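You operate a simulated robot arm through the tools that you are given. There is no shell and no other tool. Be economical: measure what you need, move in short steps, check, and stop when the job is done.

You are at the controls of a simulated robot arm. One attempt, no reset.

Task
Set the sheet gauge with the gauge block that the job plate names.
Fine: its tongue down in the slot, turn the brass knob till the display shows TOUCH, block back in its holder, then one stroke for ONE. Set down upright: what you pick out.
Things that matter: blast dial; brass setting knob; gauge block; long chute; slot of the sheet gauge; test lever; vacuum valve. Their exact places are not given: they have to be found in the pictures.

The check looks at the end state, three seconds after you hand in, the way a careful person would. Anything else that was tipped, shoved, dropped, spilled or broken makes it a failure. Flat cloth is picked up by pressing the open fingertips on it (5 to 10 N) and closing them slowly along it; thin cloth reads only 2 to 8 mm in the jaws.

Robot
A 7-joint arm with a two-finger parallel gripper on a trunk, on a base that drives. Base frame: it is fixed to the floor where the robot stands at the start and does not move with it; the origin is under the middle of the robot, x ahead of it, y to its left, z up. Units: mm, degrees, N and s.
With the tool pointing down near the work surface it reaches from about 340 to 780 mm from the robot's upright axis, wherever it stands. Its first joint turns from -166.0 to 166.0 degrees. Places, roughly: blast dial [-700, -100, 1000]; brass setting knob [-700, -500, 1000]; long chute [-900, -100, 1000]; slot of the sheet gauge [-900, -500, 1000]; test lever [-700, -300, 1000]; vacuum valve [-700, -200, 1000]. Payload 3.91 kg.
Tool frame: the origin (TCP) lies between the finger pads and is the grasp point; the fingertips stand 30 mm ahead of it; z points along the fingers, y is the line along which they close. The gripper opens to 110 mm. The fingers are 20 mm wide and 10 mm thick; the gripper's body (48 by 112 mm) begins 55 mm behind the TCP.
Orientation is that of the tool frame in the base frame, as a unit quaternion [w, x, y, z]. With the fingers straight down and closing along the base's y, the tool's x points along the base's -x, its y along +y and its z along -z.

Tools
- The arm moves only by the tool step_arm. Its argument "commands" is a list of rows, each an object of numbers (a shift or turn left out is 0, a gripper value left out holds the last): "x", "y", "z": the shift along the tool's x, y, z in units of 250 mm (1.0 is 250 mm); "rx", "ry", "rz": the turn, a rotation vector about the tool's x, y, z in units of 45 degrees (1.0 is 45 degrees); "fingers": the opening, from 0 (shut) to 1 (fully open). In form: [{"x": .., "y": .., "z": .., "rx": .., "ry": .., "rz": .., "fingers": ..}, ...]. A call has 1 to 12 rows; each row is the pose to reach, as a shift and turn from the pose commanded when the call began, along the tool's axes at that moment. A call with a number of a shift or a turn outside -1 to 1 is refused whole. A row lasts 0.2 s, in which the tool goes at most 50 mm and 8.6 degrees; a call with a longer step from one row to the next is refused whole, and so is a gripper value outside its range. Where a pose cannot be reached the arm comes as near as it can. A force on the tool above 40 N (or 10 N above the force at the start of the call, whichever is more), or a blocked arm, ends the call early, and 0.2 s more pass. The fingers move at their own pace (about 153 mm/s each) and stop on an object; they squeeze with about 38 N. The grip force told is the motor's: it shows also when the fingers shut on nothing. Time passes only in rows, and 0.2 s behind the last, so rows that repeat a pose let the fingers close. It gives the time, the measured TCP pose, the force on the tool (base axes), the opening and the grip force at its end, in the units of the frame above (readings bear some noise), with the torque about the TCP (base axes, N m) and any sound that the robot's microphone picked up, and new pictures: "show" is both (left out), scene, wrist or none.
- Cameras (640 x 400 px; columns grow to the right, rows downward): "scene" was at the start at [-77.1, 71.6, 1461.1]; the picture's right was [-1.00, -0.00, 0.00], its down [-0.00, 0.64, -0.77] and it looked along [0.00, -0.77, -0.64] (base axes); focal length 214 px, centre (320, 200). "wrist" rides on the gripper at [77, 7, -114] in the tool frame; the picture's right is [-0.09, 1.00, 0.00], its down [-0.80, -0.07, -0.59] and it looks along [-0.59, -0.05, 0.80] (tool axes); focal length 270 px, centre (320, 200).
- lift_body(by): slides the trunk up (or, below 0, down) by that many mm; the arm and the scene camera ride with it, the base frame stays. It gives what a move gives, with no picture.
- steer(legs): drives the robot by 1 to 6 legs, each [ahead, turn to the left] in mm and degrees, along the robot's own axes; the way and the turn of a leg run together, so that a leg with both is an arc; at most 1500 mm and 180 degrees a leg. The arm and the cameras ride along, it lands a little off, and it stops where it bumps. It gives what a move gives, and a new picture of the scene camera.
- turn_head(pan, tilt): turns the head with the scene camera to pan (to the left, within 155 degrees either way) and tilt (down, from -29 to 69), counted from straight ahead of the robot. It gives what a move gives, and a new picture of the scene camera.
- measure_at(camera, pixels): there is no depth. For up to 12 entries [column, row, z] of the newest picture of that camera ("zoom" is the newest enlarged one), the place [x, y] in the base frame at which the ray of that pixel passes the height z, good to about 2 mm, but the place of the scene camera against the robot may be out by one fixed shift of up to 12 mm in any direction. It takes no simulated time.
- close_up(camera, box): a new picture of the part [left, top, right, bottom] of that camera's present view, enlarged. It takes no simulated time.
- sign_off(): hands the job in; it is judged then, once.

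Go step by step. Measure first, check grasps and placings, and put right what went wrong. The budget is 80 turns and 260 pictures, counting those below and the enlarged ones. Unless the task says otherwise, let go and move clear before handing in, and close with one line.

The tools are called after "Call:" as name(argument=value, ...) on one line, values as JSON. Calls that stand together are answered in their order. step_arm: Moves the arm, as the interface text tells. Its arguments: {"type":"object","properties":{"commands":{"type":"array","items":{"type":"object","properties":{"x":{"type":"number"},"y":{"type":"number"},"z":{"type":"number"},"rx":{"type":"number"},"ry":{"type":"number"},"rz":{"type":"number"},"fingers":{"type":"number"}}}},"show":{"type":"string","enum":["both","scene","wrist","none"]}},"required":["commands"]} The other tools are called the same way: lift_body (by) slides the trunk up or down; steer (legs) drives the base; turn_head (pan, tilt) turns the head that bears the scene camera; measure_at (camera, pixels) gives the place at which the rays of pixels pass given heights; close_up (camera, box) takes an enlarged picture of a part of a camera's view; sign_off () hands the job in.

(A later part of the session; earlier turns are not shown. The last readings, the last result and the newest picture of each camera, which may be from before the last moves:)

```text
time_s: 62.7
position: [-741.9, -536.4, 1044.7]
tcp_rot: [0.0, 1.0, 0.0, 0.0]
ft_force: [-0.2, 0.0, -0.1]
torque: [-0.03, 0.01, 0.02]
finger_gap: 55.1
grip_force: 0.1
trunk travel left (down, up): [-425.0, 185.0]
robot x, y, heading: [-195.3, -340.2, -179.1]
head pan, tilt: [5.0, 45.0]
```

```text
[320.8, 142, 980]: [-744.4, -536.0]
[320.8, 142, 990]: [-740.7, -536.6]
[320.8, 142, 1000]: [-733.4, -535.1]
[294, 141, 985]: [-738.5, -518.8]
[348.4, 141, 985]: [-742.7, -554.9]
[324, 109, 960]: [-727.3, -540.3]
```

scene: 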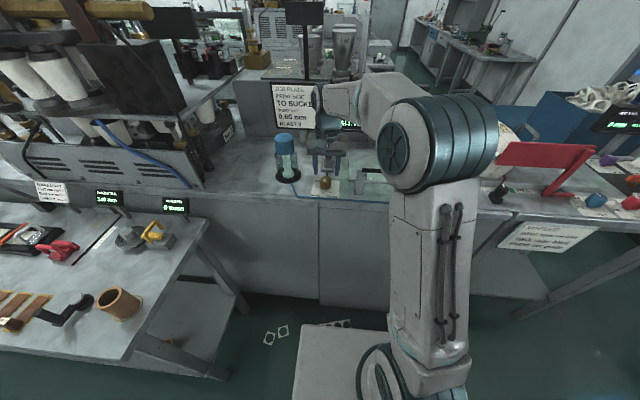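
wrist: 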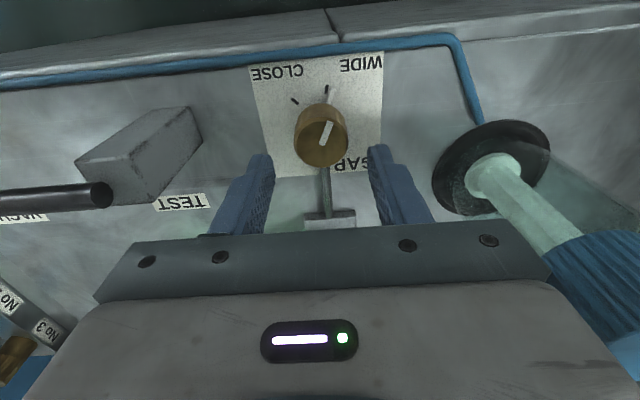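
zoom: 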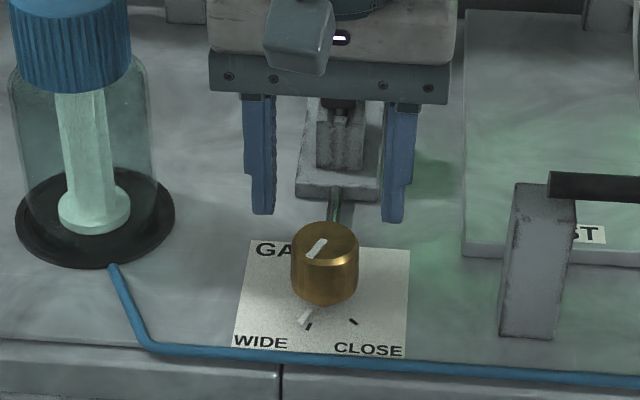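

Knob centre (-740, -536.5), top ≈ 990. I descend to z 1000 and close on it.

Call:
step_arm(commands=[{"x": 0.006, "z": 0.06}, {"x": 0.006, "z": 0.12}, {"x": 0.006, "z": 0.16}, {"x": 0.006, "z": 0.18}, {"x": 0.006, "z": 0.18, "fingers": 0.38}, {"x": 0.006, "z": 0.18, "fingers": 0.3}, {"x": 0.006, "z": 0.18, "fingers": 0.25}, {"x": 0.006, "z": 0.18, "fingers": 0.2}, {"x": 0.006, "z": 0.18, "fingers": 0.2}], show="both")

Call:
close_up(camera="wrist", box=[240, 80, 400, 240])

Call:
close_up(camera="scene", box=[295, 140, 355, 205])

```text
time_s: 64.7
position: [-740.0, -536.3, 999.9]
tcp_rot: [0.001, 1.0, 0.001, 0.001]
ft_force: [-0.5, -2.2, -2.6]
torque: [-0.19, 0.71, -0.01]
finger_gap: 35.5
grip_force: 45.1
trunk travel left (down, up): [-425.0, 185.0]
robot x, y, heading: [-200.0, -341.0, -178.8]
head pan, tilt: [5.0, 45.0]
```

scene: 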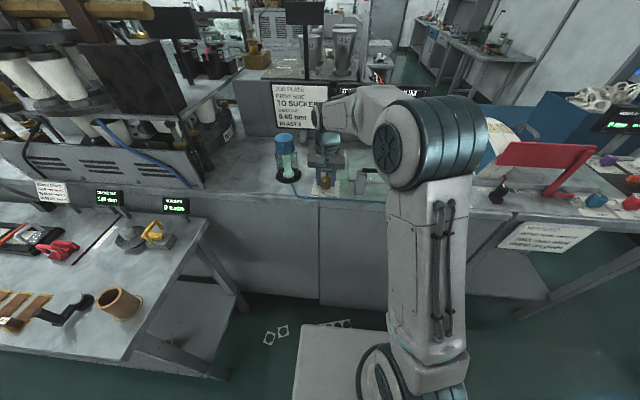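
wrist: 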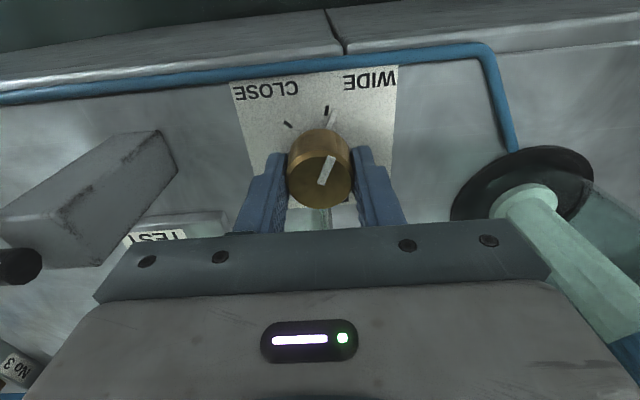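

```text
2.50 times, centred on (320, 160) of wrist
```

zoom: 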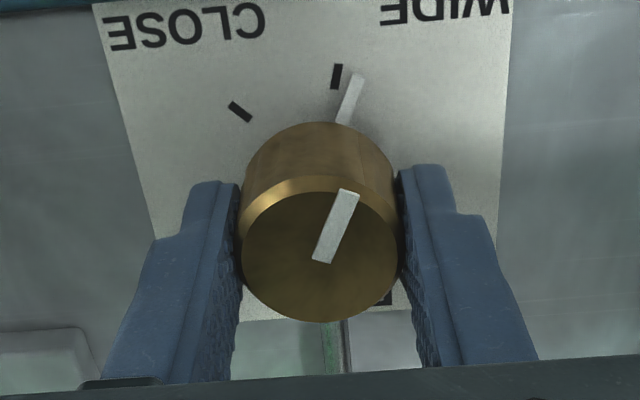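

```text
6.15 times, centred on (325, 172) of scene
```

zoom: 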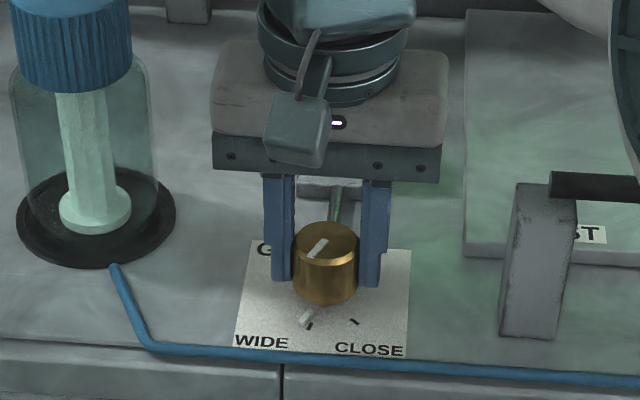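

Knob gripped at 35.5 mm. Turn it 12° toward CLOSE (counter-clockwise from above) and check for the display.

Call:
step_arm(commands=[{"rz": -0.07}, {"rz": -0.14}, {"rz": -0.2}, {"rz": -0.27}, {"rz": -0.27}], show="wrist")

Call:
close_up(camera="scene", box=[325, 70, 435, 150])

Call:
close_up(camera="wrist", box=[240, 80, 400, 240])

```text
time_s: 65.9
position: [-740.8, -538.0, 999.3]
tcp_rot: [0.0, 0.994, 0.106, 0.001]
ft_force: [-0.9, -7.6, 4.3]
torque: [0.32, -0.5, -0.6]
finger_gap: 35.1
grip_force: 44.9
trunk travel left (down, up): [-425.0, 185.0]
robot x, y, heading: [-197.0, -342.9, -179.1]
head pan, tilt: [5.0, 45.0]
```

wrist: 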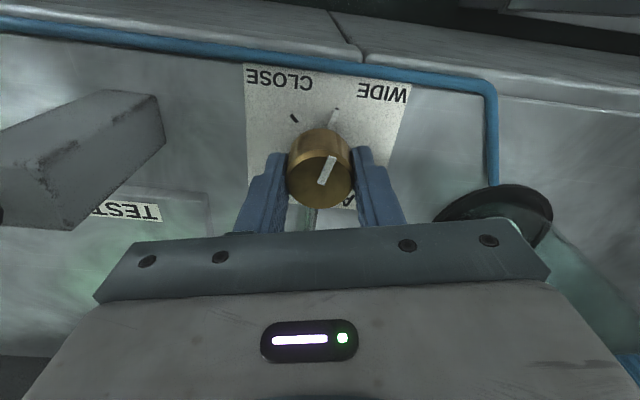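

```text
5.00 times, centred on (380, 110) of scene
```

zoom: 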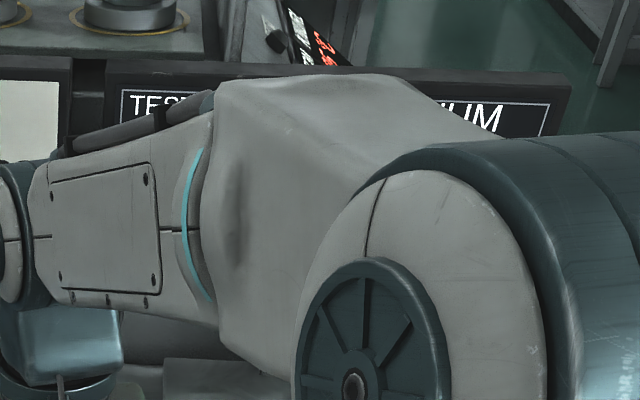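

```text
2.50 times, centred on (320, 160) of wrist
```

zoom: 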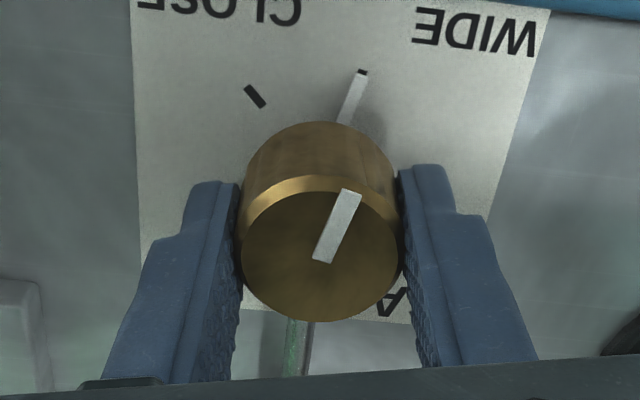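

The knob followed the tool by 12° (pointer now on the first tick). The arm hides the display, so I release, rise straight up and read it.

Call:
step_arm(commands=[{"fingers": 0.4}, {"fingers": 0.5}, {"z": -0.19}, {"z": -0.38}, {"z": -0.57}, {"z": -0.76}, {"z": -0.95}, {"z": -0.95}], show="scene")

Call:
close_up(camera="scene", box=[325, 70, 435, 150])

```text
time_s: 67.7
position: [-741.1, -535.5, 1237.3]
tcp_rot: [-0.001, 0.994, 0.106, -0.001]
ft_force: [-0.1, 0.2, 0.5]
torque: [-0.05, 0.02, 0.0]
finger_gap: 54.9
grip_force: 0.1
trunk travel left (down, up): [-425.0, 185.0]
robot x, y, heading: [-193.2, -338.6, -178.8]
head pan, tilt: [5.0, 45.0]
```

scene: 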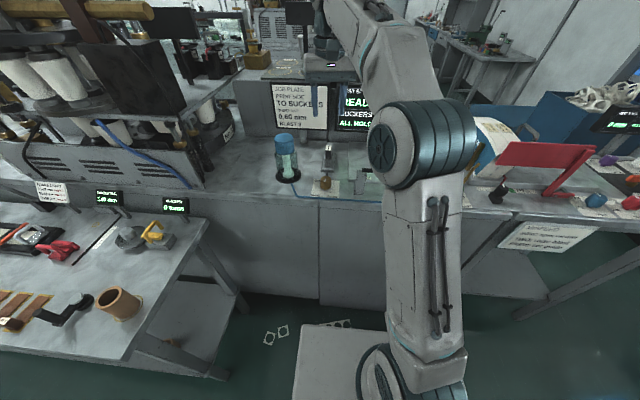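

```text
5.00 times, centred on (380, 110) of scene
```

zoom: 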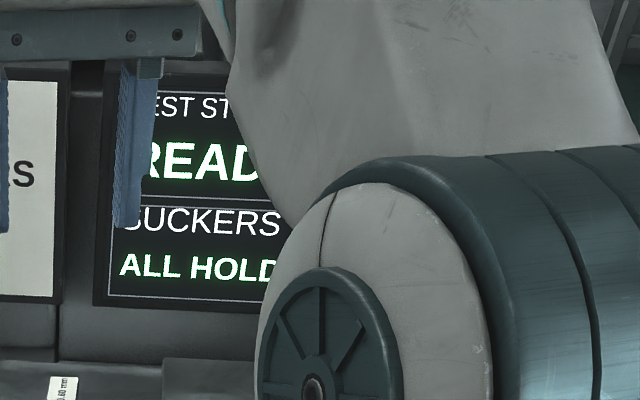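

The elbow covers the GAUGE field; I swing the arm 240 mm to the right (+y) to uncover it.

Call:
step_arm(commands=[{"x": 0.04, "y": -0.187}, {"x": 0.08, "y": -0.374}, {"x": 0.12, "y": -0.56}, {"x": 0.16, "y": -0.748}, {"x": 0.2, "y": -0.937}, {"x": 0.2, "y": -0.937}], show="scene")

Call:
close_up(camera="scene", box=[325, 70, 435, 150])

```text
time_s: 69.1
position: [-740.5, -295.5, 1235.2]
tcp_rot: [0.001, 0.994, 0.107, 0.0]
ft_force: [0.6, 0.1, 1.0]
torque: [-0.01, 0.02, 0.0]
finger_gap: 55.0
grip_force: 0.1
trunk travel left (down, up): [-425.0, 185.0]
robot x, y, heading: [-195.7, -342.9, -178.7]
head pan, tilt: [5.0, 45.0]
```

scene: 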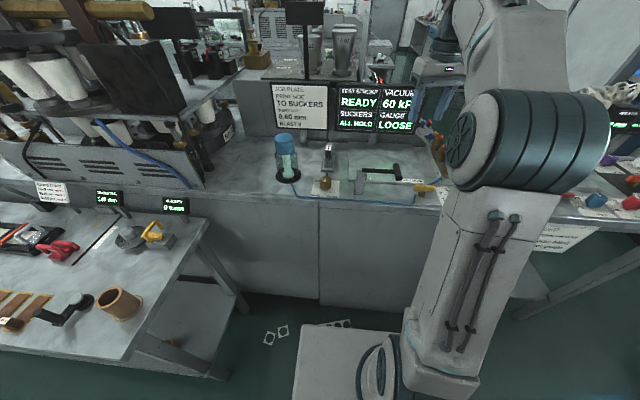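

```text
5.00 times, centred on (380, 110) of scene
```

zoom: 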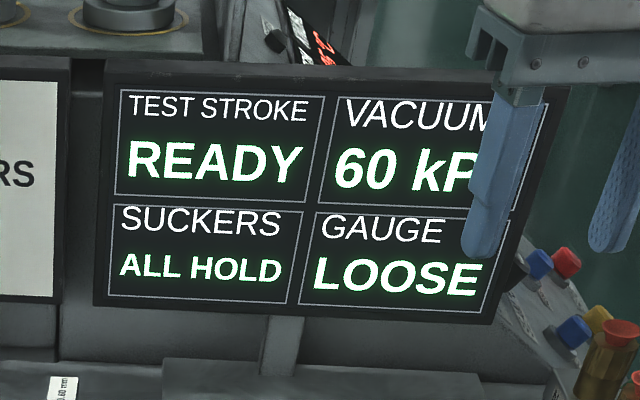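

Display reads LOOSE after 12°. I run one ratchet cycle: back to the knob, grip, 12° more, release, uncover the display.

Call:
step_arm(commands=[{"x": -0.04, "y": 0.187}, {"x": -0.08, "y": 0.374}, {"x": -0.12, "y": 0.56}, {"x": -0.16, "y": 0.748}, {"x": -0.2, "y": 0.937}, {"x": -0.2, "y": 0.937, "z": 0.19}, {"x": -0.2, "y": 0.937, "z": 0.38}, {"x": -0.2, "y": 0.937, "z": 0.57}, {"x": -0.2, "y": 0.937, "z": 0.76}], show="none")

Call:
step_arm(commands=[{"z": 0.1}, {"z": 0.19}, {"z": 0.19, "fingers": 0.35}, {"z": 0.19, "fingers": 0.25}, {"z": 0.19, "fingers": 0.2}, {"z": 0.19, "fingers": 0.2}], show="wrist")

Call:
step_arm(commands=[{"rz": -0.07}, {"rz": -0.14}, {"rz": -0.2}, {"rz": -0.27}, {"rz": -0.27}], show="wrist")

Call:
step_arm(commands=[{"fingers": 0.4}, {"fingers": 0.5}, {"z": -0.19}, {"z": -0.38}, {"z": -0.57}, {"z": -0.76}, {"z": -0.95}], show="none")

Call:
step_arm(commands=[{"x": 0.08, "y": -0.175}, {"x": 0.16, "y": -0.35}, {"x": 0.24, "y": -0.525}, {"x": 0.31, "y": -0.7}, {"x": 0.39, "y": -0.877}, {"x": 0.39, "y": -0.877}], show="none")

Call:
close_up(camera="scene", box=[295, 70, 435, 200])

```text
time_s: 71.1
position: [-739.9, -534.4, 1048.9]
tcp_rot: [0.001, 0.994, 0.107, 0.0]
ft_force: [0.9, 0.4, 0.0]
torque: [0.01, -0.01, -0.01]
finger_gap: 55.2
grip_force: 0.2
trunk travel left (down, up): [-425.0, 185.0]
robot x, y, heading: [-194.3, -340.0, -178.8]
head pan, tilt: [5.0, 45.0]
```

```text
time_s: 72.5
position: [-740.0, -537.6, 1001.0]
tcp_rot: [0.001, 0.994, 0.107, -0.001]
ft_force: [2.5, -15.5, -3.5]
torque: [-0.53, 0.94, -0.05]
finger_gap: 35.0
grip_force: 44.9
trunk travel left (down, up): [-425.0, 185.0]
robot x, y, heading: [-196.2, -340.3, -178.9]
head pan, tilt: [5.0, 45.0]
```

wrist: 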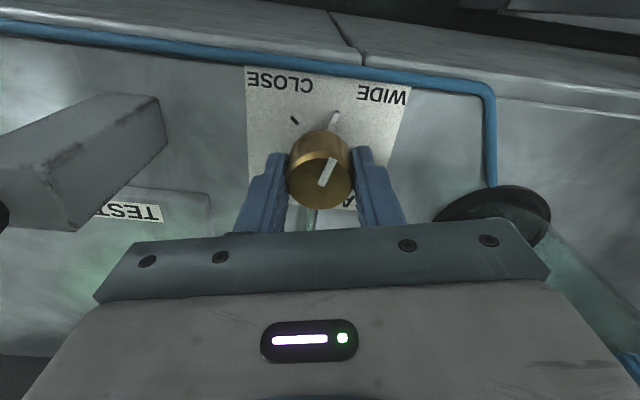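

```text
time_s: 73.7
position: [-739.8, -536.7, 1000.6]
tcp_rot: [0.0, 0.977, 0.211, 0.0]
ft_force: [-1.1, -19.0, 10.4]
torque: [-0.78, -0.3, -0.63]
finger_gap: 35.8
grip_force: 44.9
trunk travel left (down, up): [-425.0, 185.0]
robot x, y, heading: [-192.4, -343.4, -179.2]
head pan, tilt: [5.0, 45.0]
```

wrist: 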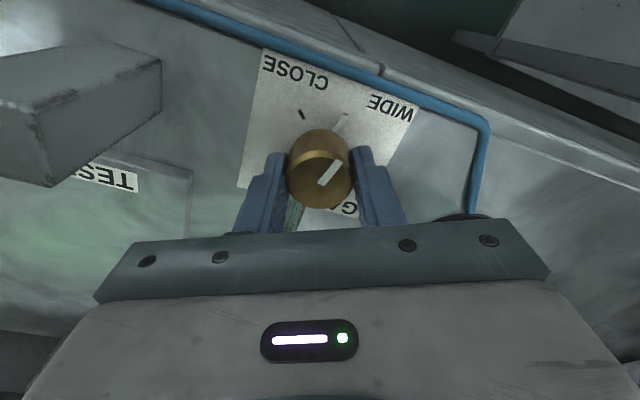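

```text
time_s: 75.3
position: [-741.8, -534.8, 1238.0]
tcp_rot: [0.0, 0.978, 0.21, 0.001]
ft_force: [-0.3, 0.2, 0.1]
torque: [-0.02, -0.04, 0.01]
finger_gap: 54.8
grip_force: 0.0
trunk travel left (down, up): [-425.0, 185.0]
robot x, y, heading: [-195.2, -338.6, -179.1]
head pan, tilt: [5.0, 45.0]
```

```text
time_s: 76.7
position: [-740.8, -297.3, 1235.1]
tcp_rot: [0.001, 0.977, 0.211, 0.0]
ft_force: [0.1, -0.1, -0.4]
torque: [-0.01, 0.03, 0.0]
finger_gap: 55.0
grip_force: 0.0
trunk travel left (down, up): [-425.0, 185.0]
robot x, y, heading: [-195.4, -338.9, -179.0]
head pan, tilt: [5.0, 45.0]
```

```text
3.08 times, centred on (365, 135) of scene
```

zoom: 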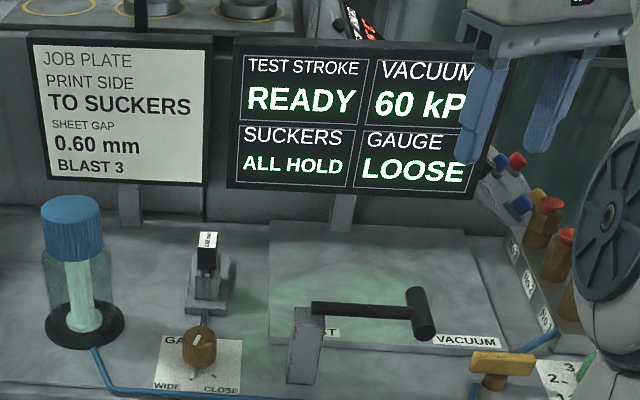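

Still LOOSE, and the mark seemed to slip relative to the fingers. I check the knob's pointer.

Call:
close_up(camera="scene", box=[300, 160, 350, 205])

```text
8.89 times, centred on (325, 182) of scene
```

zoom: 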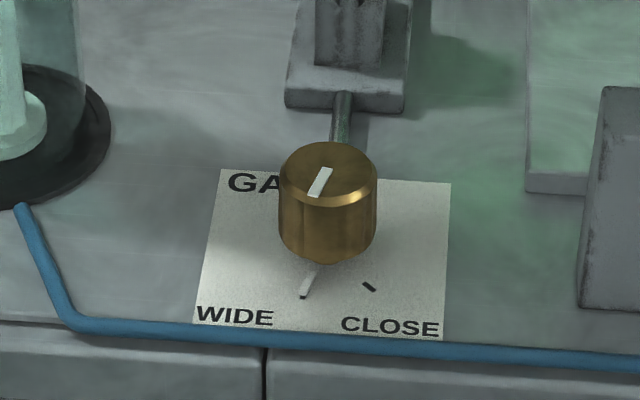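

Call:
measure_at(camera="wrist", pixels=[[320.5, 182, 985], [320.5, 182, 990], [320.5, 182, 995], [288, 182, 990], [353, 180, 990]])

```text
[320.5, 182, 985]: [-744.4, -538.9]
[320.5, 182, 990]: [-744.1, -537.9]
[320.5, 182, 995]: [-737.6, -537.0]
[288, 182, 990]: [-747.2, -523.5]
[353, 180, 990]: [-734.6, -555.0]
```

Knob centre is (-742, -538); grip slipped from off-centre. I return with yaw back to 0 and re-centre.

Call:
step_arm(commands=[{"x": -0.08, "y": 0.175, "rz": 0.1}, {"x": -0.16, "y": 0.35, "rz": 0.21}, {"x": -0.24, "y": 0.525, "rz": 0.32}, {"x": -0.32, "y": 0.7, "rz": 0.43}, {"x": -0.403, "y": 0.876, "rz": 0.54}, {"x": -0.403, "y": 0.876, "z": 0.19, "rz": 0.54}, {"x": -0.403, "y": 0.876, "z": 0.38, "rz": 0.54}, {"x": -0.403, "y": 0.876, "z": 0.57, "rz": 0.54}, {"x": -0.403, "y": 0.876, "z": 0.74, "rz": 0.54}, {"x": -0.403, "y": 0.876, "z": 0.74, "rz": 0.54}], show="wrist")

Call:
close_up(camera="wrist", box=[240, 80, 400, 240])

```text
time_s: 78.9
position: [-743.0, -536.8, 1052.6]
tcp_rot: [-0.001, 1.0, 0.0, 0.0]
ft_force: [0.2, 0.4, 0.8]
torque: [-0.01, 0.01, -0.01]
finger_gap: 55.1
grip_force: 0.0
trunk travel left (down, up): [-425.0, 185.0]
robot x, y, heading: [-193.8, -341.1, -179.0]
head pan, tilt: [5.0, 45.0]
```

wrist: 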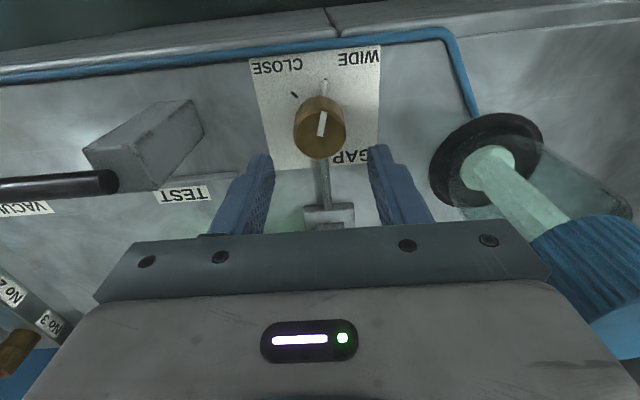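

```text
2.50 times, centred on (320, 160) of wrist
```

zoom: 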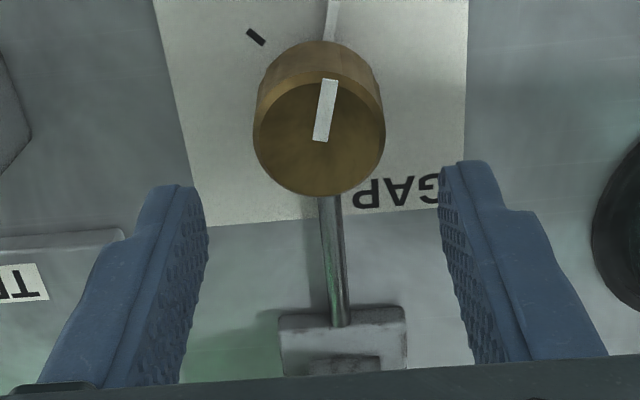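

Call:
measure_at(camera="wrist", pixels=[[319.6, 135.2, 985], [319.6, 135.2, 990], [319.6, 135.2, 995], [293.2, 133, 988], [346, 133, 988]])

```text
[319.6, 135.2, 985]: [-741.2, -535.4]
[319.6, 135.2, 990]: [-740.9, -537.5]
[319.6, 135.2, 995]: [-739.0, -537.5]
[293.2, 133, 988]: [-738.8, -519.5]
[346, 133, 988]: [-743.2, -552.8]
```

Call:
step_arm(commands=[{"x": 0.007, "z": 0.12}, {"x": 0.007, "z": 0.2}, {"x": 0.007, "z": 0.222}, {"x": 0.007, "z": 0.222, "fingers": 0.35}, {"x": 0.007, "z": 0.222, "fingers": 0.15}, {"x": 0.007, "z": 0.222, "fingers": 0}, {"x": 0.007, "z": 0.222, "fingers": 0}, {"x": 0.007, "z": 0.222, "fingers": 0}], show="wrist")

Call:
step_arm(commands=[{"rz": -0.04}, {"rz": -0.08}, {"rz": -0.12}, {"rz": -0.16}, {"rz": -0.2}, {"rz": -0.24}, {"rz": -0.27}, {"rz": -0.27}], show="wrist")

Call:
close_up(camera="wrist", box=[240, 80, 400, 240])

```text
time_s: 80.7
position: [-740.4, -537.1, 997.3]
tcp_rot: [0.0, 1.0, 0.0, 0.0]
ft_force: [-0.1, -0.5, -0.9]
torque: [0.72, 0.45, -0.02]
finger_gap: 35.7
grip_force: 45.0
trunk travel left (down, up): [-425.0, 185.0]
robot x, y, heading: [-195.1, -344.0, -178.8]
head pan, tilt: [5.0, 45.0]
```

wrist: 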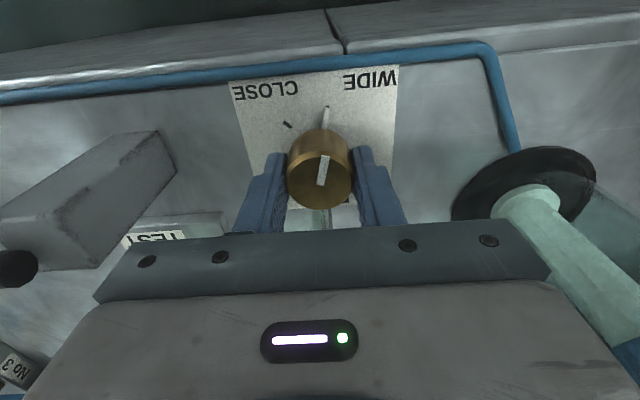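

```text
time_s: 82.5
position: [-742.7, -537.9, 997.2]
tcp_rot: [0.0, 0.994, 0.107, -0.001]
ft_force: [-0.9, -3.1, 7.6]
torque: [0.25, 0.23, -0.67]
finger_gap: 35.3
grip_force: 45.0
trunk travel left (down, up): [-425.0, 185.0]
robot x, y, heading: [-194.6, -342.3, -178.8]
head pan, tilt: [5.0, 45.0]
```

wrist: 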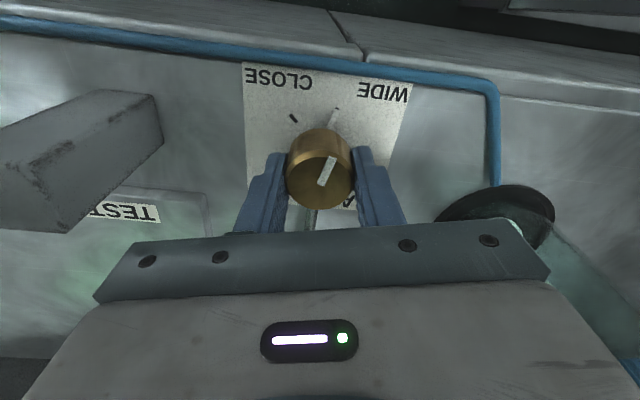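

```text
2.50 times, centred on (320, 160) of wrist
```

zoom: 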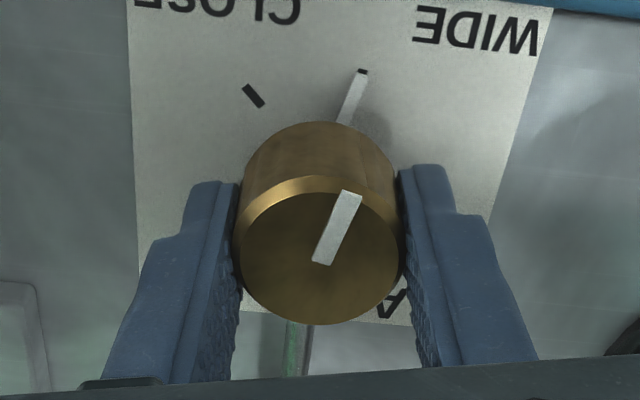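

The pointer halts exactly on the WIDE tick while the fingers slip: that tick is the end stop, so CLOSE is reached the other way round (clockwise from above). I turn 45° clockwise and watch torque and pointer.

Call:
step_arm(commands=[{"rz": 0.1}, {"rz": 0.2}, {"rz": 0.3}, {"rz": 0.4}, {"rz": 0.5}, {"rz": 0.5}], show="wrist")

Call:
close_up(camera="wrist", box=[240, 80, 400, 240])

```text
time_s: 83.9
position: [-741.7, -537.2, 998.2]
tcp_rot: [0.001, 0.996, -0.091, -0.001]
ft_force: [1.2, 1.8, 12.3]
torque: [0.89, 0.97, -0.03]
finger_gap: 35.5
grip_force: 45.0
trunk travel left (down, up): [-425.0, 185.0]
robot x, y, heading: [-192.9, -345.4, -179.1]
head pan, tilt: [5.0, 45.0]
```

wrist: 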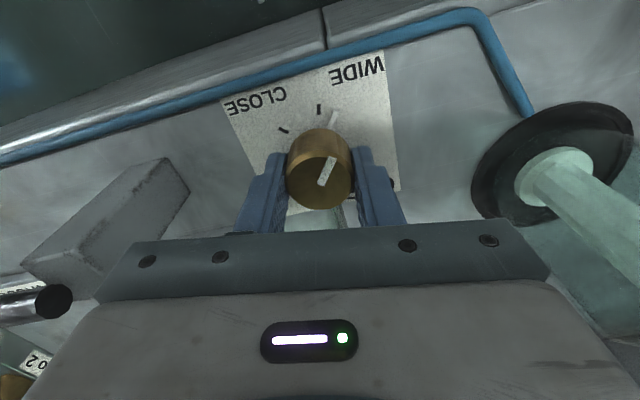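

```text
2.50 times, centred on (320, 160) of wrist
```

zoom: 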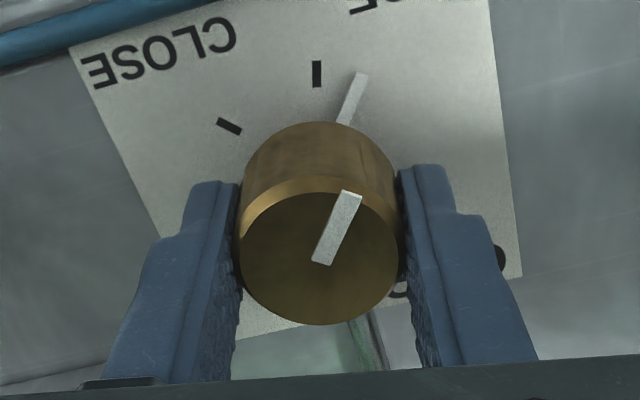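

Now it turns freely without slip. I continue clockwise in small calls, watching torque.

Call:
step_arm(commands=[{"rz": 0.09}, {"rz": 0.18}, {"rz": 0.27}, {"rz": 0.27}], show="none")

Call:
step_arm(commands=[{"rz": 0.09}, {"rz": 0.18}, {"rz": 0.27}, {"rz": 0.27}], show="none")

Call:
step_arm(commands=[{"rz": 0.07}, {"rz": 0.14}, {"rz": 0.22}, {"rz": 0.22}], show="wrist")

Call:
close_up(camera="scene", box=[325, 70, 435, 150])

```text
time_s: 84.9
position: [-741.8, -537.1, 998.1]
tcp_rot: [0.0, 0.981, -0.195, -0.002]
ft_force: [-2.1, 3.0, 18.7]
torque: [1.02, -0.23, 0.01]
finger_gap: 35.4
grip_force: 45.1
trunk travel left (down, up): [-425.0, 185.0]
robot x, y, heading: [-193.8, -340.0, -179.0]
head pan, tilt: [5.0, 45.0]
```

```text
time_s: 85.9
position: [-741.0, -535.3, 997.0]
tcp_rot: [0.001, 0.955, -0.298, 0.0]
ft_force: [3.5, 6.7, 13.4]
torque: [0.94, 0.77, -0.01]
finger_gap: 35.0
grip_force: 45.1
trunk travel left (down, up): [-425.0, 185.0]
robot x, y, heading: [-197.3, -336.7, -178.8]
head pan, tilt: [5.0, 45.0]
```

```text
time_s: 86.9
position: [-740.7, -535.3, 997.3]
tcp_rot: [0.0, 0.925, -0.379, 0.0]
ft_force: [8.5, 10.0, 3.5]
torque: [0.77, 0.95, -0.01]
finger_gap: 35.0
grip_force: 44.8
trunk travel left (down, up): [-425.0, 185.0]
robot x, y, heading: [-198.4, -339.6, -178.8]
head pan, tilt: [5.0, 45.0]
```

wrist: 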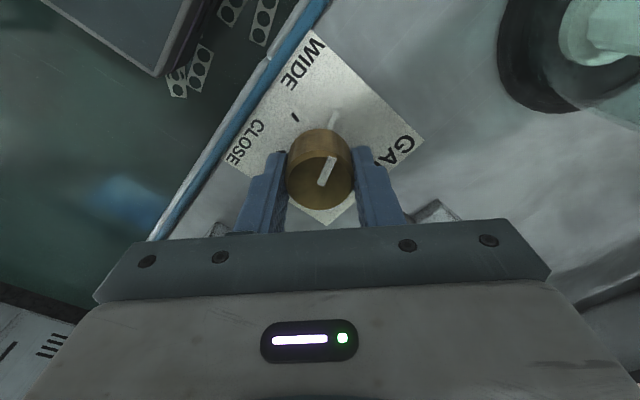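

```text
5.00 times, centred on (380, 110) of scene
```

zoom: 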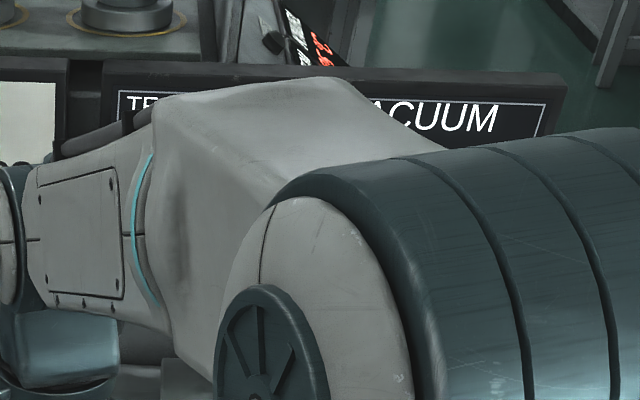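

57° in, no torque yet. Release, rise, swing aside (unwinding the wrist) and read the display.

Call:
step_arm(commands=[{"fingers": 0.4}, {"fingers": 0.5}, {"z": -0.19}, {"z": -0.38}, {"z": -0.57}, {"z": -0.76}, {"z": -0.95}], show="none")

Call:
step_arm(commands=[{"x": -0.135, "y": -0.137, "rz": -0.17}, {"x": -0.27, "y": -0.274, "rz": -0.34}, {"x": -0.405, "y": -0.41, "rz": -0.51}, {"x": -0.54, "y": -0.547, "rz": -0.68}, {"x": -0.673, "y": -0.683, "rz": -0.85}, {"x": -0.673, "y": -0.683, "rz": -1.0}, {"x": -0.673, "y": -0.683, "rz": -1.0}], show="none")

Call:
close_up(camera="scene", box=[295, 70, 435, 200])

```text
time_s: 88.5
position: [-743.0, -536.3, 1233.1]
tcp_rot: [0.0, 0.925, -0.379, 0.001]
ft_force: [-0.2, 0.4, -0.4]
torque: [-0.01, -0.01, -0.02]
finger_gap: 55.2
grip_force: 0.0
trunk travel left (down, up): [-425.0, 185.0]
robot x, y, heading: [-194.6, -344.6, -179.1]
head pan, tilt: [5.0, 45.0]
```

```text
time_s: 90.1
position: [-740.7, -297.7, 1233.8]
tcp_rot: [0.0, 1.0, 0.005, 0.001]
ft_force: [0.4, -0.3, -1.0]
torque: [0.03, 0.01, 0.03]
finger_gap: 54.8
grip_force: 0.1
trunk travel left (down, up): [-425.0, 185.0]
robot x, y, heading: [-195.4, -340.3, -179.0]
head pan, tilt: [5.0, 45.0]
```

```text
3.08 times, centred on (365, 135) of scene
```

zoom: 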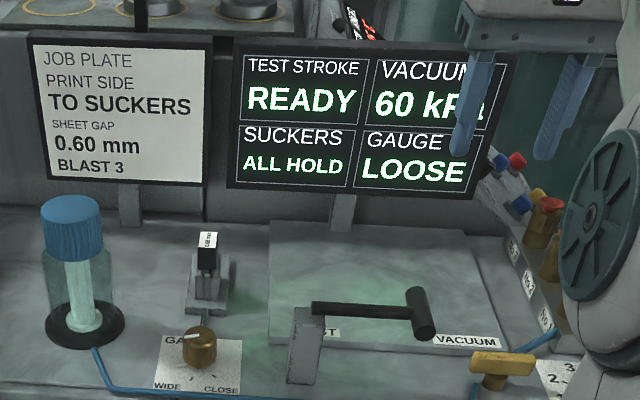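

Still LOOSE at 57°. Next ratchet: back with yaw +45°, grip and turn 90° clockwise in steps, watching the torque.

Call:
step_arm(commands=[{"y": 0.16, "rz": -0.17}, {"y": 0.32, "rz": -0.34}, {"y": 0.48, "rz": -0.51}, {"y": 0.64, "rz": -0.68}, {"y": 0.8, "rz": -0.85}, {"y": 0.957, "rz": -1.0}, {"y": 0.957, "z": 0.19, "rz": -1.0}, {"y": 0.957, "z": 0.38, "rz": -1.0}, {"y": 0.957, "z": 0.57, "rz": -1.0}, {"y": 0.957, "z": 0.75, "rz": -1.0}], show="none")

Call:
step_arm(commands=[{"z": 0.1}, {"z": 0.195}, {"z": 0.195, "fingers": 0.35}, {"z": 0.195, "fingers": 0.15}, {"z": 0.195, "fingers": 0}, {"z": 0.195, "fingers": 0}, {"z": 0.195, "fingers": 0}], show="wrist")

Call:
step_arm(commands=[{"rz": 0.1}, {"rz": 0.2}, {"rz": 0.3}, {"rz": 0.4}, {"rz": 0.5}, {"rz": 0.5}], show="none")

Call:
step_arm(commands=[{"rz": 0.1}, {"rz": 0.2}, {"rz": 0.3}, {"rz": 0.4}, {"rz": 0.5}, {"rz": 0.5}], show="wrist")

```text
time_s: 92.3
position: [-741.8, -536.7, 1046.0]
tcp_rot: [0.0, 0.922, 0.386, -0.001]
ft_force: [-0.6, -1.3, -0.1]
torque: [-0.02, 0.0, 0.0]
finger_gap: 55.1
grip_force: 0.1
trunk travel left (down, up): [-425.0, 185.0]
robot x, y, heading: [-194.2, -341.7, -178.9]
head pan, tilt: [5.0, 45.0]
```

```text
time_s: 93.9
position: [-740.9, -538.6, 997.5]
tcp_rot: [0.0, 0.922, 0.387, 0.0]
ft_force: [3.9, -2.3, -5.7]
torque: [-0.86, 1.15, -0.02]
finger_gap: 35.4
grip_force: 44.5
trunk travel left (down, up): [-425.0, 185.0]
robot x, y, heading: [-191.4, -341.5, -178.9]
head pan, tilt: [5.0, 45.0]
```

wrist: 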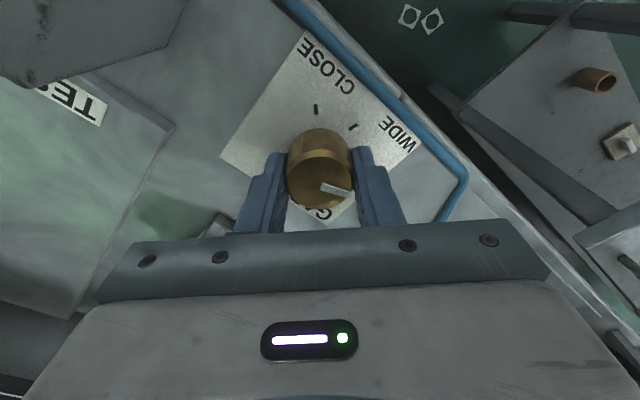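

```text
time_s: 95.3
position: [-741.1, -537.3, 998.9]
tcp_rot: [0.001, 0.98, 0.198, -0.001]
ft_force: [-10.9, -8.7, 2.4]
torque: [0.36, 0.15, -0.01]
finger_gap: 35.1
grip_force: 44.9
trunk travel left (down, up): [-425.0, 185.0]
robot x, y, heading: [-194.0, -343.3, -178.8]
head pan, tilt: [5.0, 45.0]
```

```text
time_s: 96.7
position: [-741.4, -537.3, 998.1]
tcp_rot: [0.002, 1.0, 0.004, -0.001]
ft_force: [-18.1, -6.7, 15.2]
torque: [0.52, -0.01, -0.04]
finger_gap: 35.2
grip_force: 45.0
trunk travel left (down, up): [-425.0, 185.0]
robot x, y, heading: [-194.7, -343.8, -179.0]
head pan, tilt: [5.0, 45.0]
```

wrist: 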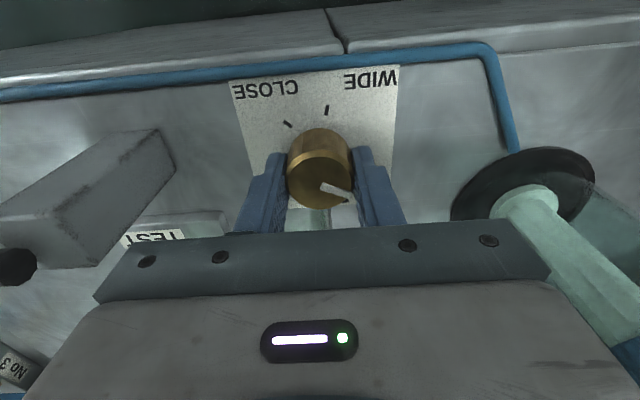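

At ~102° from the WIDE stop, torque still nil. Read the display.

Call:
step_arm(commands=[{"fingers": 0.4}, {"fingers": 0.5}, {"z": -0.19}, {"z": -0.38}, {"z": -0.57}, {"z": -0.76}, {"z": -0.95}], show="none")

Call:
step_arm(commands=[{"y": -0.16, "rz": -0.17}, {"y": -0.32, "rz": -0.34}, {"y": -0.48, "rz": -0.51}, {"y": -0.64, "rz": -0.68}, {"y": -0.8, "rz": -0.85}, {"y": -0.957, "rz": -1.0}, {"y": -0.957, "rz": -1.0}], show="none")

Call:
close_up(camera="scene", box=[295, 70, 435, 200])

```text
time_s: 98.3
position: [-739.5, -534.5, 1235.7]
tcp_rot: [0.0, 1.0, 0.004, 0.0]
ft_force: [0.0, 0.2, 0.1]
torque: [0.01, 0.02, 0.0]
finger_gap: 55.0
grip_force: 0.1
trunk travel left (down, up): [-425.0, 185.0]
robot x, y, heading: [-195.0, -342.7, -179.0]
head pan, tilt: [5.0, 45.0]
```

```text
time_s: 99.9
position: [-741.4, -296.2, 1235.8]
tcp_rot: [0.001, 0.922, 0.387, -0.001]
ft_force: [-0.5, -0.2, -0.4]
torque: [-0.02, 0.0, 0.01]
finger_gap: 54.9
grip_force: 0.0
trunk travel left (down, up): [-425.0, 185.0]
robot x, y, heading: [-196.8, -337.9, -178.9]
head pan, tilt: [5.0, 45.0]
```

```text
3.08 times, centred on (365, 135) of scene
```

zoom: 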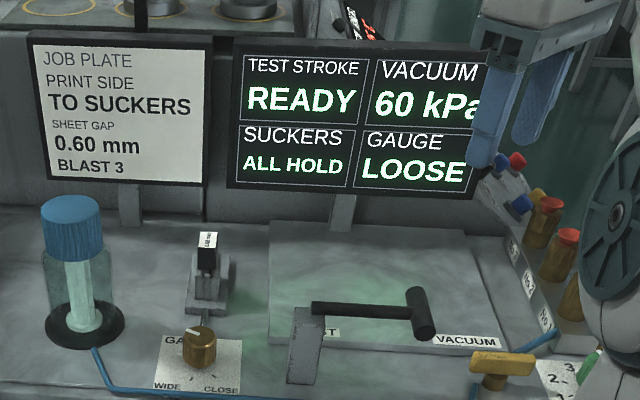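

Still LOOSE. A full cycle of 45° more in one go.

Call:
step_arm(commands=[{"x": -0.137, "y": 0.135}, {"x": -0.274, "y": 0.27}, {"x": -0.41, "y": 0.404}, {"x": -0.55, "y": 0.54}, {"x": -0.687, "y": 0.675}, {"x": -0.687, "y": 0.675, "z": 0.19}, {"x": -0.687, "y": 0.675, "z": 0.38}, {"x": -0.687, "y": 0.675, "z": 0.57}, {"x": -0.687, "y": 0.675, "z": 0.76}], show="none")

Call:
step_arm(commands=[{"z": 0.1}, {"z": 0.19}, {"z": 0.19, "fingers": 0.35}, {"z": 0.19, "fingers": 0.15}, {"z": 0.19, "fingers": 0}, {"z": 0.19, "fingers": 0}, {"z": 0.19, "fingers": 0}], show="none")

Call:
step_arm(commands=[{"rz": 0.12}, {"rz": 0.25}, {"rz": 0.38}, {"rz": 0.5}, {"rz": 0.62}, {"rz": 0.75}, {"rz": 0.88}, {"rz": 1.0}, {"rz": 1.0}], show="wrist")

Call:
step_arm(commands=[{"fingers": 0.4}, {"fingers": 0.5}, {"z": -0.19}, {"z": -0.38}, {"z": -0.57}, {"z": -0.76}, {"z": -0.95}], show="none")

Call:
step_arm(commands=[{"y": -0.16, "rz": -0.17}, {"y": -0.32, "rz": -0.34}, {"y": -0.48, "rz": -0.51}, {"y": -0.64, "rz": -0.68}, {"y": -0.8, "rz": -0.85}, {"y": -0.957, "rz": -1.0}, {"y": -0.957, "rz": -1.0}], show="none")

Call:
close_up(camera="scene", box=[295, 70, 435, 200])

```text
time_s: 101.9
position: [-742.0, -539.1, 1044.2]
tcp_rot: [0.0, 0.922, 0.387, -0.001]
ft_force: [0.2, 0.0, -0.7]
torque: [0.0, 0.02, 0.0]
finger_gap: 54.9
grip_force: 0.1
trunk travel left (down, up): [-425.0, 185.0]
robot x, y, heading: [-196.1, -339.9, -178.9]
head pan, tilt: [5.0, 45.0]
```

```text
time_s: 103.5
position: [-740.9, -538.8, 997.7]
tcp_rot: [0.0, 0.922, 0.386, 0.0]
ft_force: [7.6, -4.1, -6.6]
torque: [-0.92, 1.06, 0.0]
finger_gap: 35.3
grip_force: 45.1
trunk travel left (down, up): [-425.0, 185.0]
robot x, y, heading: [-195.5, -340.5, -179.1]
head pan, tilt: [5.0, 45.0]
```

```text
time_s: 105.5
position: [-742.4, -535.7, 997.2]
tcp_rot: [-0.001, 1.0, 0.003, 0.002]
ft_force: [14.4, 5.2, -31.7]
torque: [-0.27, 0.28, 0.01]
finger_gap: 35.1
grip_force: 44.4
trunk travel left (down, up): [-425.0, 185.0]
robot x, y, heading: [-198.5, -339.5, -179.1]
head pan, tilt: [5.0, 45.0]
```

wrist: 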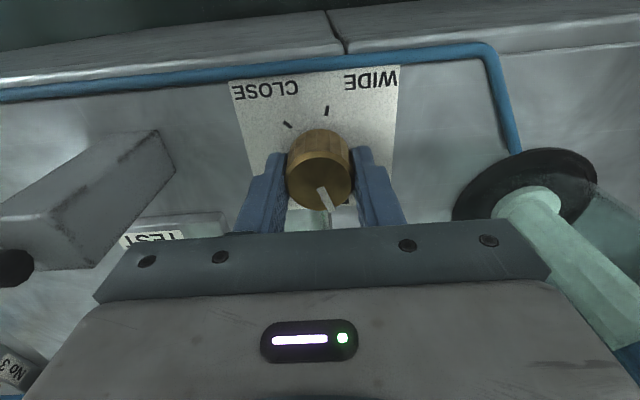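

```text
time_s: 107.1
position: [-741.5, -541.5, 1233.9]
tcp_rot: [-0.001, 1.0, 0.005, 0.0]
ft_force: [-0.5, 0.2, 0.0]
torque: [-0.03, 0.02, -0.02]
finger_gap: 54.8
grip_force: 0.1
trunk travel left (down, up): [-425.0, 185.0]
robot x, y, heading: [-199.3, -339.2, -179.0]
head pan, tilt: [5.0, 45.0]
```

```text
time_s: 108.7
position: [-744.2, -299.5, 1237.9]
tcp_rot: [-0.001, 0.922, 0.387, 0.0]
ft_force: [-0.1, 0.1, 0.4]
torque: [-0.03, 0.02, -0.01]
finger_gap: 55.0
grip_force: 0.0
trunk travel left (down, up): [-425.0, 185.0]
robot x, y, heading: [-195.3, -342.2, -179.1]
head pan, tilt: [5.0, 45.0]
```

```text
3.08 times, centred on (365, 135) of scene
```

zoom: 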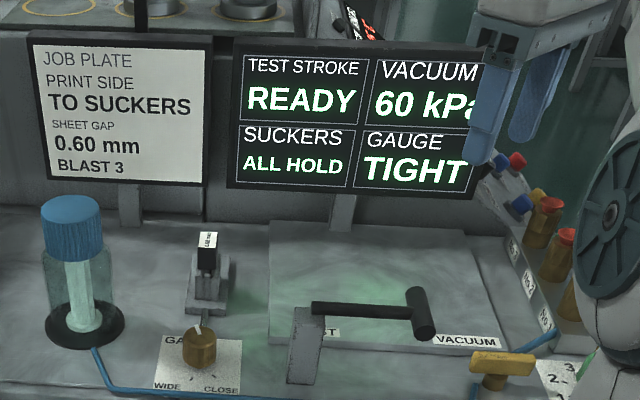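

TIGHT now at ~147°, LOOSE at ~102°: TOUCH lies between. I go back with yaw 0, and turn 20° back.

Call:
step_arm(commands=[{"x": -0.135, "y": 0.135, "rz": 0.17}, {"x": -0.27, "y": 0.27, "rz": 0.34}, {"x": -0.405, "y": 0.405, "rz": 0.51}, {"x": -0.54, "y": 0.54, "rz": 0.68}, {"x": -0.672, "y": 0.674, "rz": 0.85}, {"x": -0.672, "y": 0.674, "z": 0.1, "rz": 1.0}, {"x": -0.672, "y": 0.674, "z": 0.28, "rz": 1.0}, {"x": -0.672, "y": 0.674, "z": 0.46, "rz": 1.0}, {"x": -0.672, "y": 0.674, "z": 0.64, "rz": 1.0}, {"x": -0.672, "y": 0.674, "z": 0.77, "rz": 1.0}], show="none")

Call:
step_arm(commands=[{"z": 0.1}, {"z": 0.19}, {"z": 0.19, "fingers": 0.35}, {"z": 0.19, "fingers": 0.15}, {"z": 0.19, "fingers": 0}, {"z": 0.19, "fingers": 0}, {"z": 0.19, "fingers": 0}], show="none")

Call:
step_arm(commands=[{"rz": -0.1}, {"rz": -0.2}, {"rz": -0.3}, {"rz": -0.4}, {"rz": -0.45}, {"rz": -0.45}], show="wrist")

Call:
step_arm(commands=[{"fingers": 0.4}, {"fingers": 0.5}, {"z": -0.19}, {"z": -0.38}, {"z": -0.57}, {"z": -0.76}, {"z": -0.95}], show="none")

Call:
step_arm(commands=[{"x": 0.06, "y": -0.15}, {"x": 0.12, "y": -0.3}, {"x": 0.19, "y": -0.45}, {"x": 0.25, "y": -0.6}, {"x": 0.31, "y": -0.75}, {"x": 0.34, "y": -0.9}, {"x": 0.34, "y": -0.9}], show="none")

Call:
close_up(camera="scene", box=[295, 70, 435, 200])

```text
time_s: 110.9
position: [-741.7, -535.8, 1042.3]
tcp_rot: [0.0, 1.0, 0.004, 0.0]
ft_force: [-0.6, 0.5, 0.5]
torque: [-0.02, -0.02, -0.01]
finger_gap: 55.2
grip_force: 0.0
trunk travel left (down, up): [-425.0, 185.0]
robot x, y, heading: [-194.6, -342.2, -178.9]
head pan, tilt: [5.0, 45.0]
```

```text
time_s: 112.5
position: [-741.0, -537.6, 996.5]
tcp_rot: [0.0, 1.0, 0.004, 0.001]
ft_force: [1.3, -1.4, -4.3]
torque: [-0.02, 1.34, 0.02]
finger_gap: 35.2
grip_force: 44.6
trunk travel left (down, up): [-425.0, 185.0]
robot x, y, heading: [-197.0, -344.5, -178.8]
head pan, tilt: [5.0, 45.0]
```

```text
time_s: 113.9
position: [-740.8, -537.5, 995.1]
tcp_rot: [0.0, 0.983, 0.181, -0.002]
ft_force: [1.9, -5.3, 8.7]
torque: [0.46, -1.28, 0.0]
finger_gap: 35.4
grip_force: 45.0
trunk travel left (down, up): [-425.0, 185.0]
robot x, y, heading: [-198.4, -344.2, -178.7]
head pan, tilt: [5.0, 45.0]
```

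wrist: 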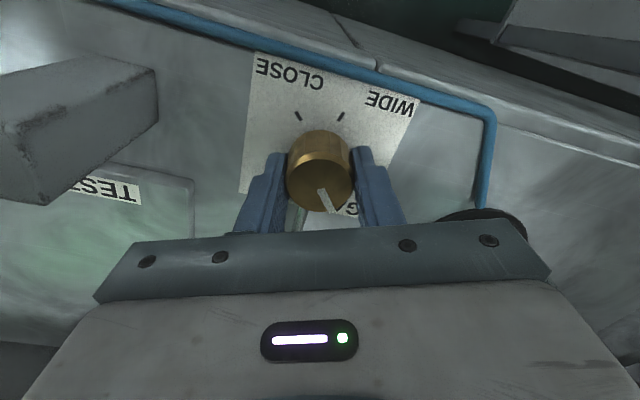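

```text
time_s: 115.5
position: [-741.7, -535.0, 1234.2]
tcp_rot: [0.0, 0.984, 0.179, 0.0]
ft_force: [0.2, 0.3, 0.2]
torque: [-0.01, 0.0, 0.01]
finger_gap: 55.0
grip_force: 0.0
trunk travel left (down, up): [-425.0, 185.0]
robot x, y, heading: [-195.4, -339.5, -178.8]
head pan, tilt: [5.0, 45.0]
```

```text
time_s: 117.1
position: [-740.8, -293.7, 1230.7]
tcp_rot: [0.001, 0.984, 0.18, 0.0]
ft_force: [-0.1, 0.4, -0.4]
torque: [0.02, -0.01, -0.01]
finger_gap: 54.9
grip_force: 0.1
trunk travel left (down, up): [-425.0, 185.0]
robot x, y, heading: [-196.0, -344.5, -178.8]
head pan, tilt: [5.0, 45.0]
```

```text
3.08 times, centred on (365, 135) of scene
```

zoom: 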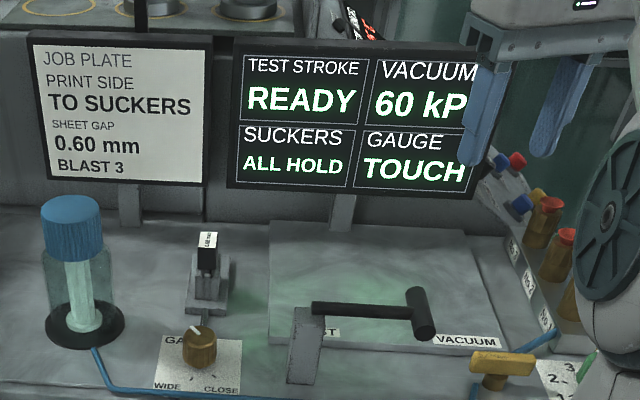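

TOUCH is shown. Now I move back above the block with yaw straightened.

Call:
step_arm(commands=[{"x": -0.095, "y": 0.138, "rz": 0.08}, {"x": -0.19, "y": 0.276, "rz": 0.16}, {"x": -0.283, "y": 0.415, "rz": 0.24}, {"x": -0.378, "y": 0.553, "rz": 0.32}, {"x": -0.472, "y": 0.69, "rz": 0.4}, {"x": -0.566, "y": 0.829, "rz": 0.46}, {"x": -0.566, "y": 0.829, "z": 0.18, "rz": 0.46}, {"x": -0.566, "y": 0.829, "z": 0.363, "rz": 0.46}, {"x": -0.566, "y": 0.829, "z": 0.363, "rz": 0.46}], show="wrist")

```text
time_s: 119.1
position: [-801.0, -539.7, 1143.9]
tcp_rot: [0.001, 1.0, 0.0, 0.001]
ft_force: [0.5, -0.8, 0.0]
torque: [0.0, 0.0, 0.02]
finger_gap: 55.0
grip_force: 0.0
out of reach, approached as far as the arm can: row 6
trunk travel left (down, up): [-425.0, 185.0]
robot x, y, heading: [-194.6, -341.2, -178.7]
head pan, tilt: [5.0, 45.0]
```

wrist: 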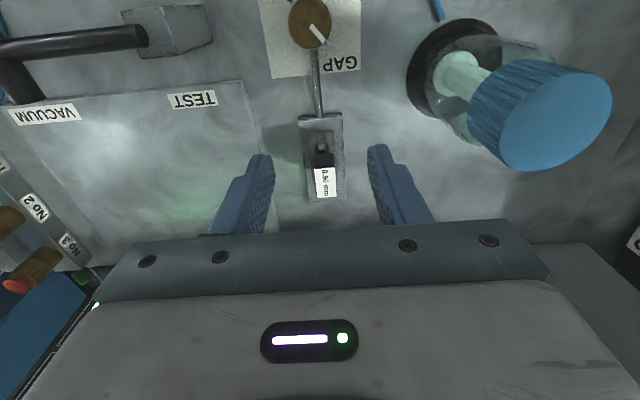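

Call:
measure_at(camera="wrist", pixels=[[325.5, 182, 1035], [325.5, 182, 1040], [316, 170, 1038], [335, 170, 1038], [317, 196, 1038], [337, 195, 1038]])

```text
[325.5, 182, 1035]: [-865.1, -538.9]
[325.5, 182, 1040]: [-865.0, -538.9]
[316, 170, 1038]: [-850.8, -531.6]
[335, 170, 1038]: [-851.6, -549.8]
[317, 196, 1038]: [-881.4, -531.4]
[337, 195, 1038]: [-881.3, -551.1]
```

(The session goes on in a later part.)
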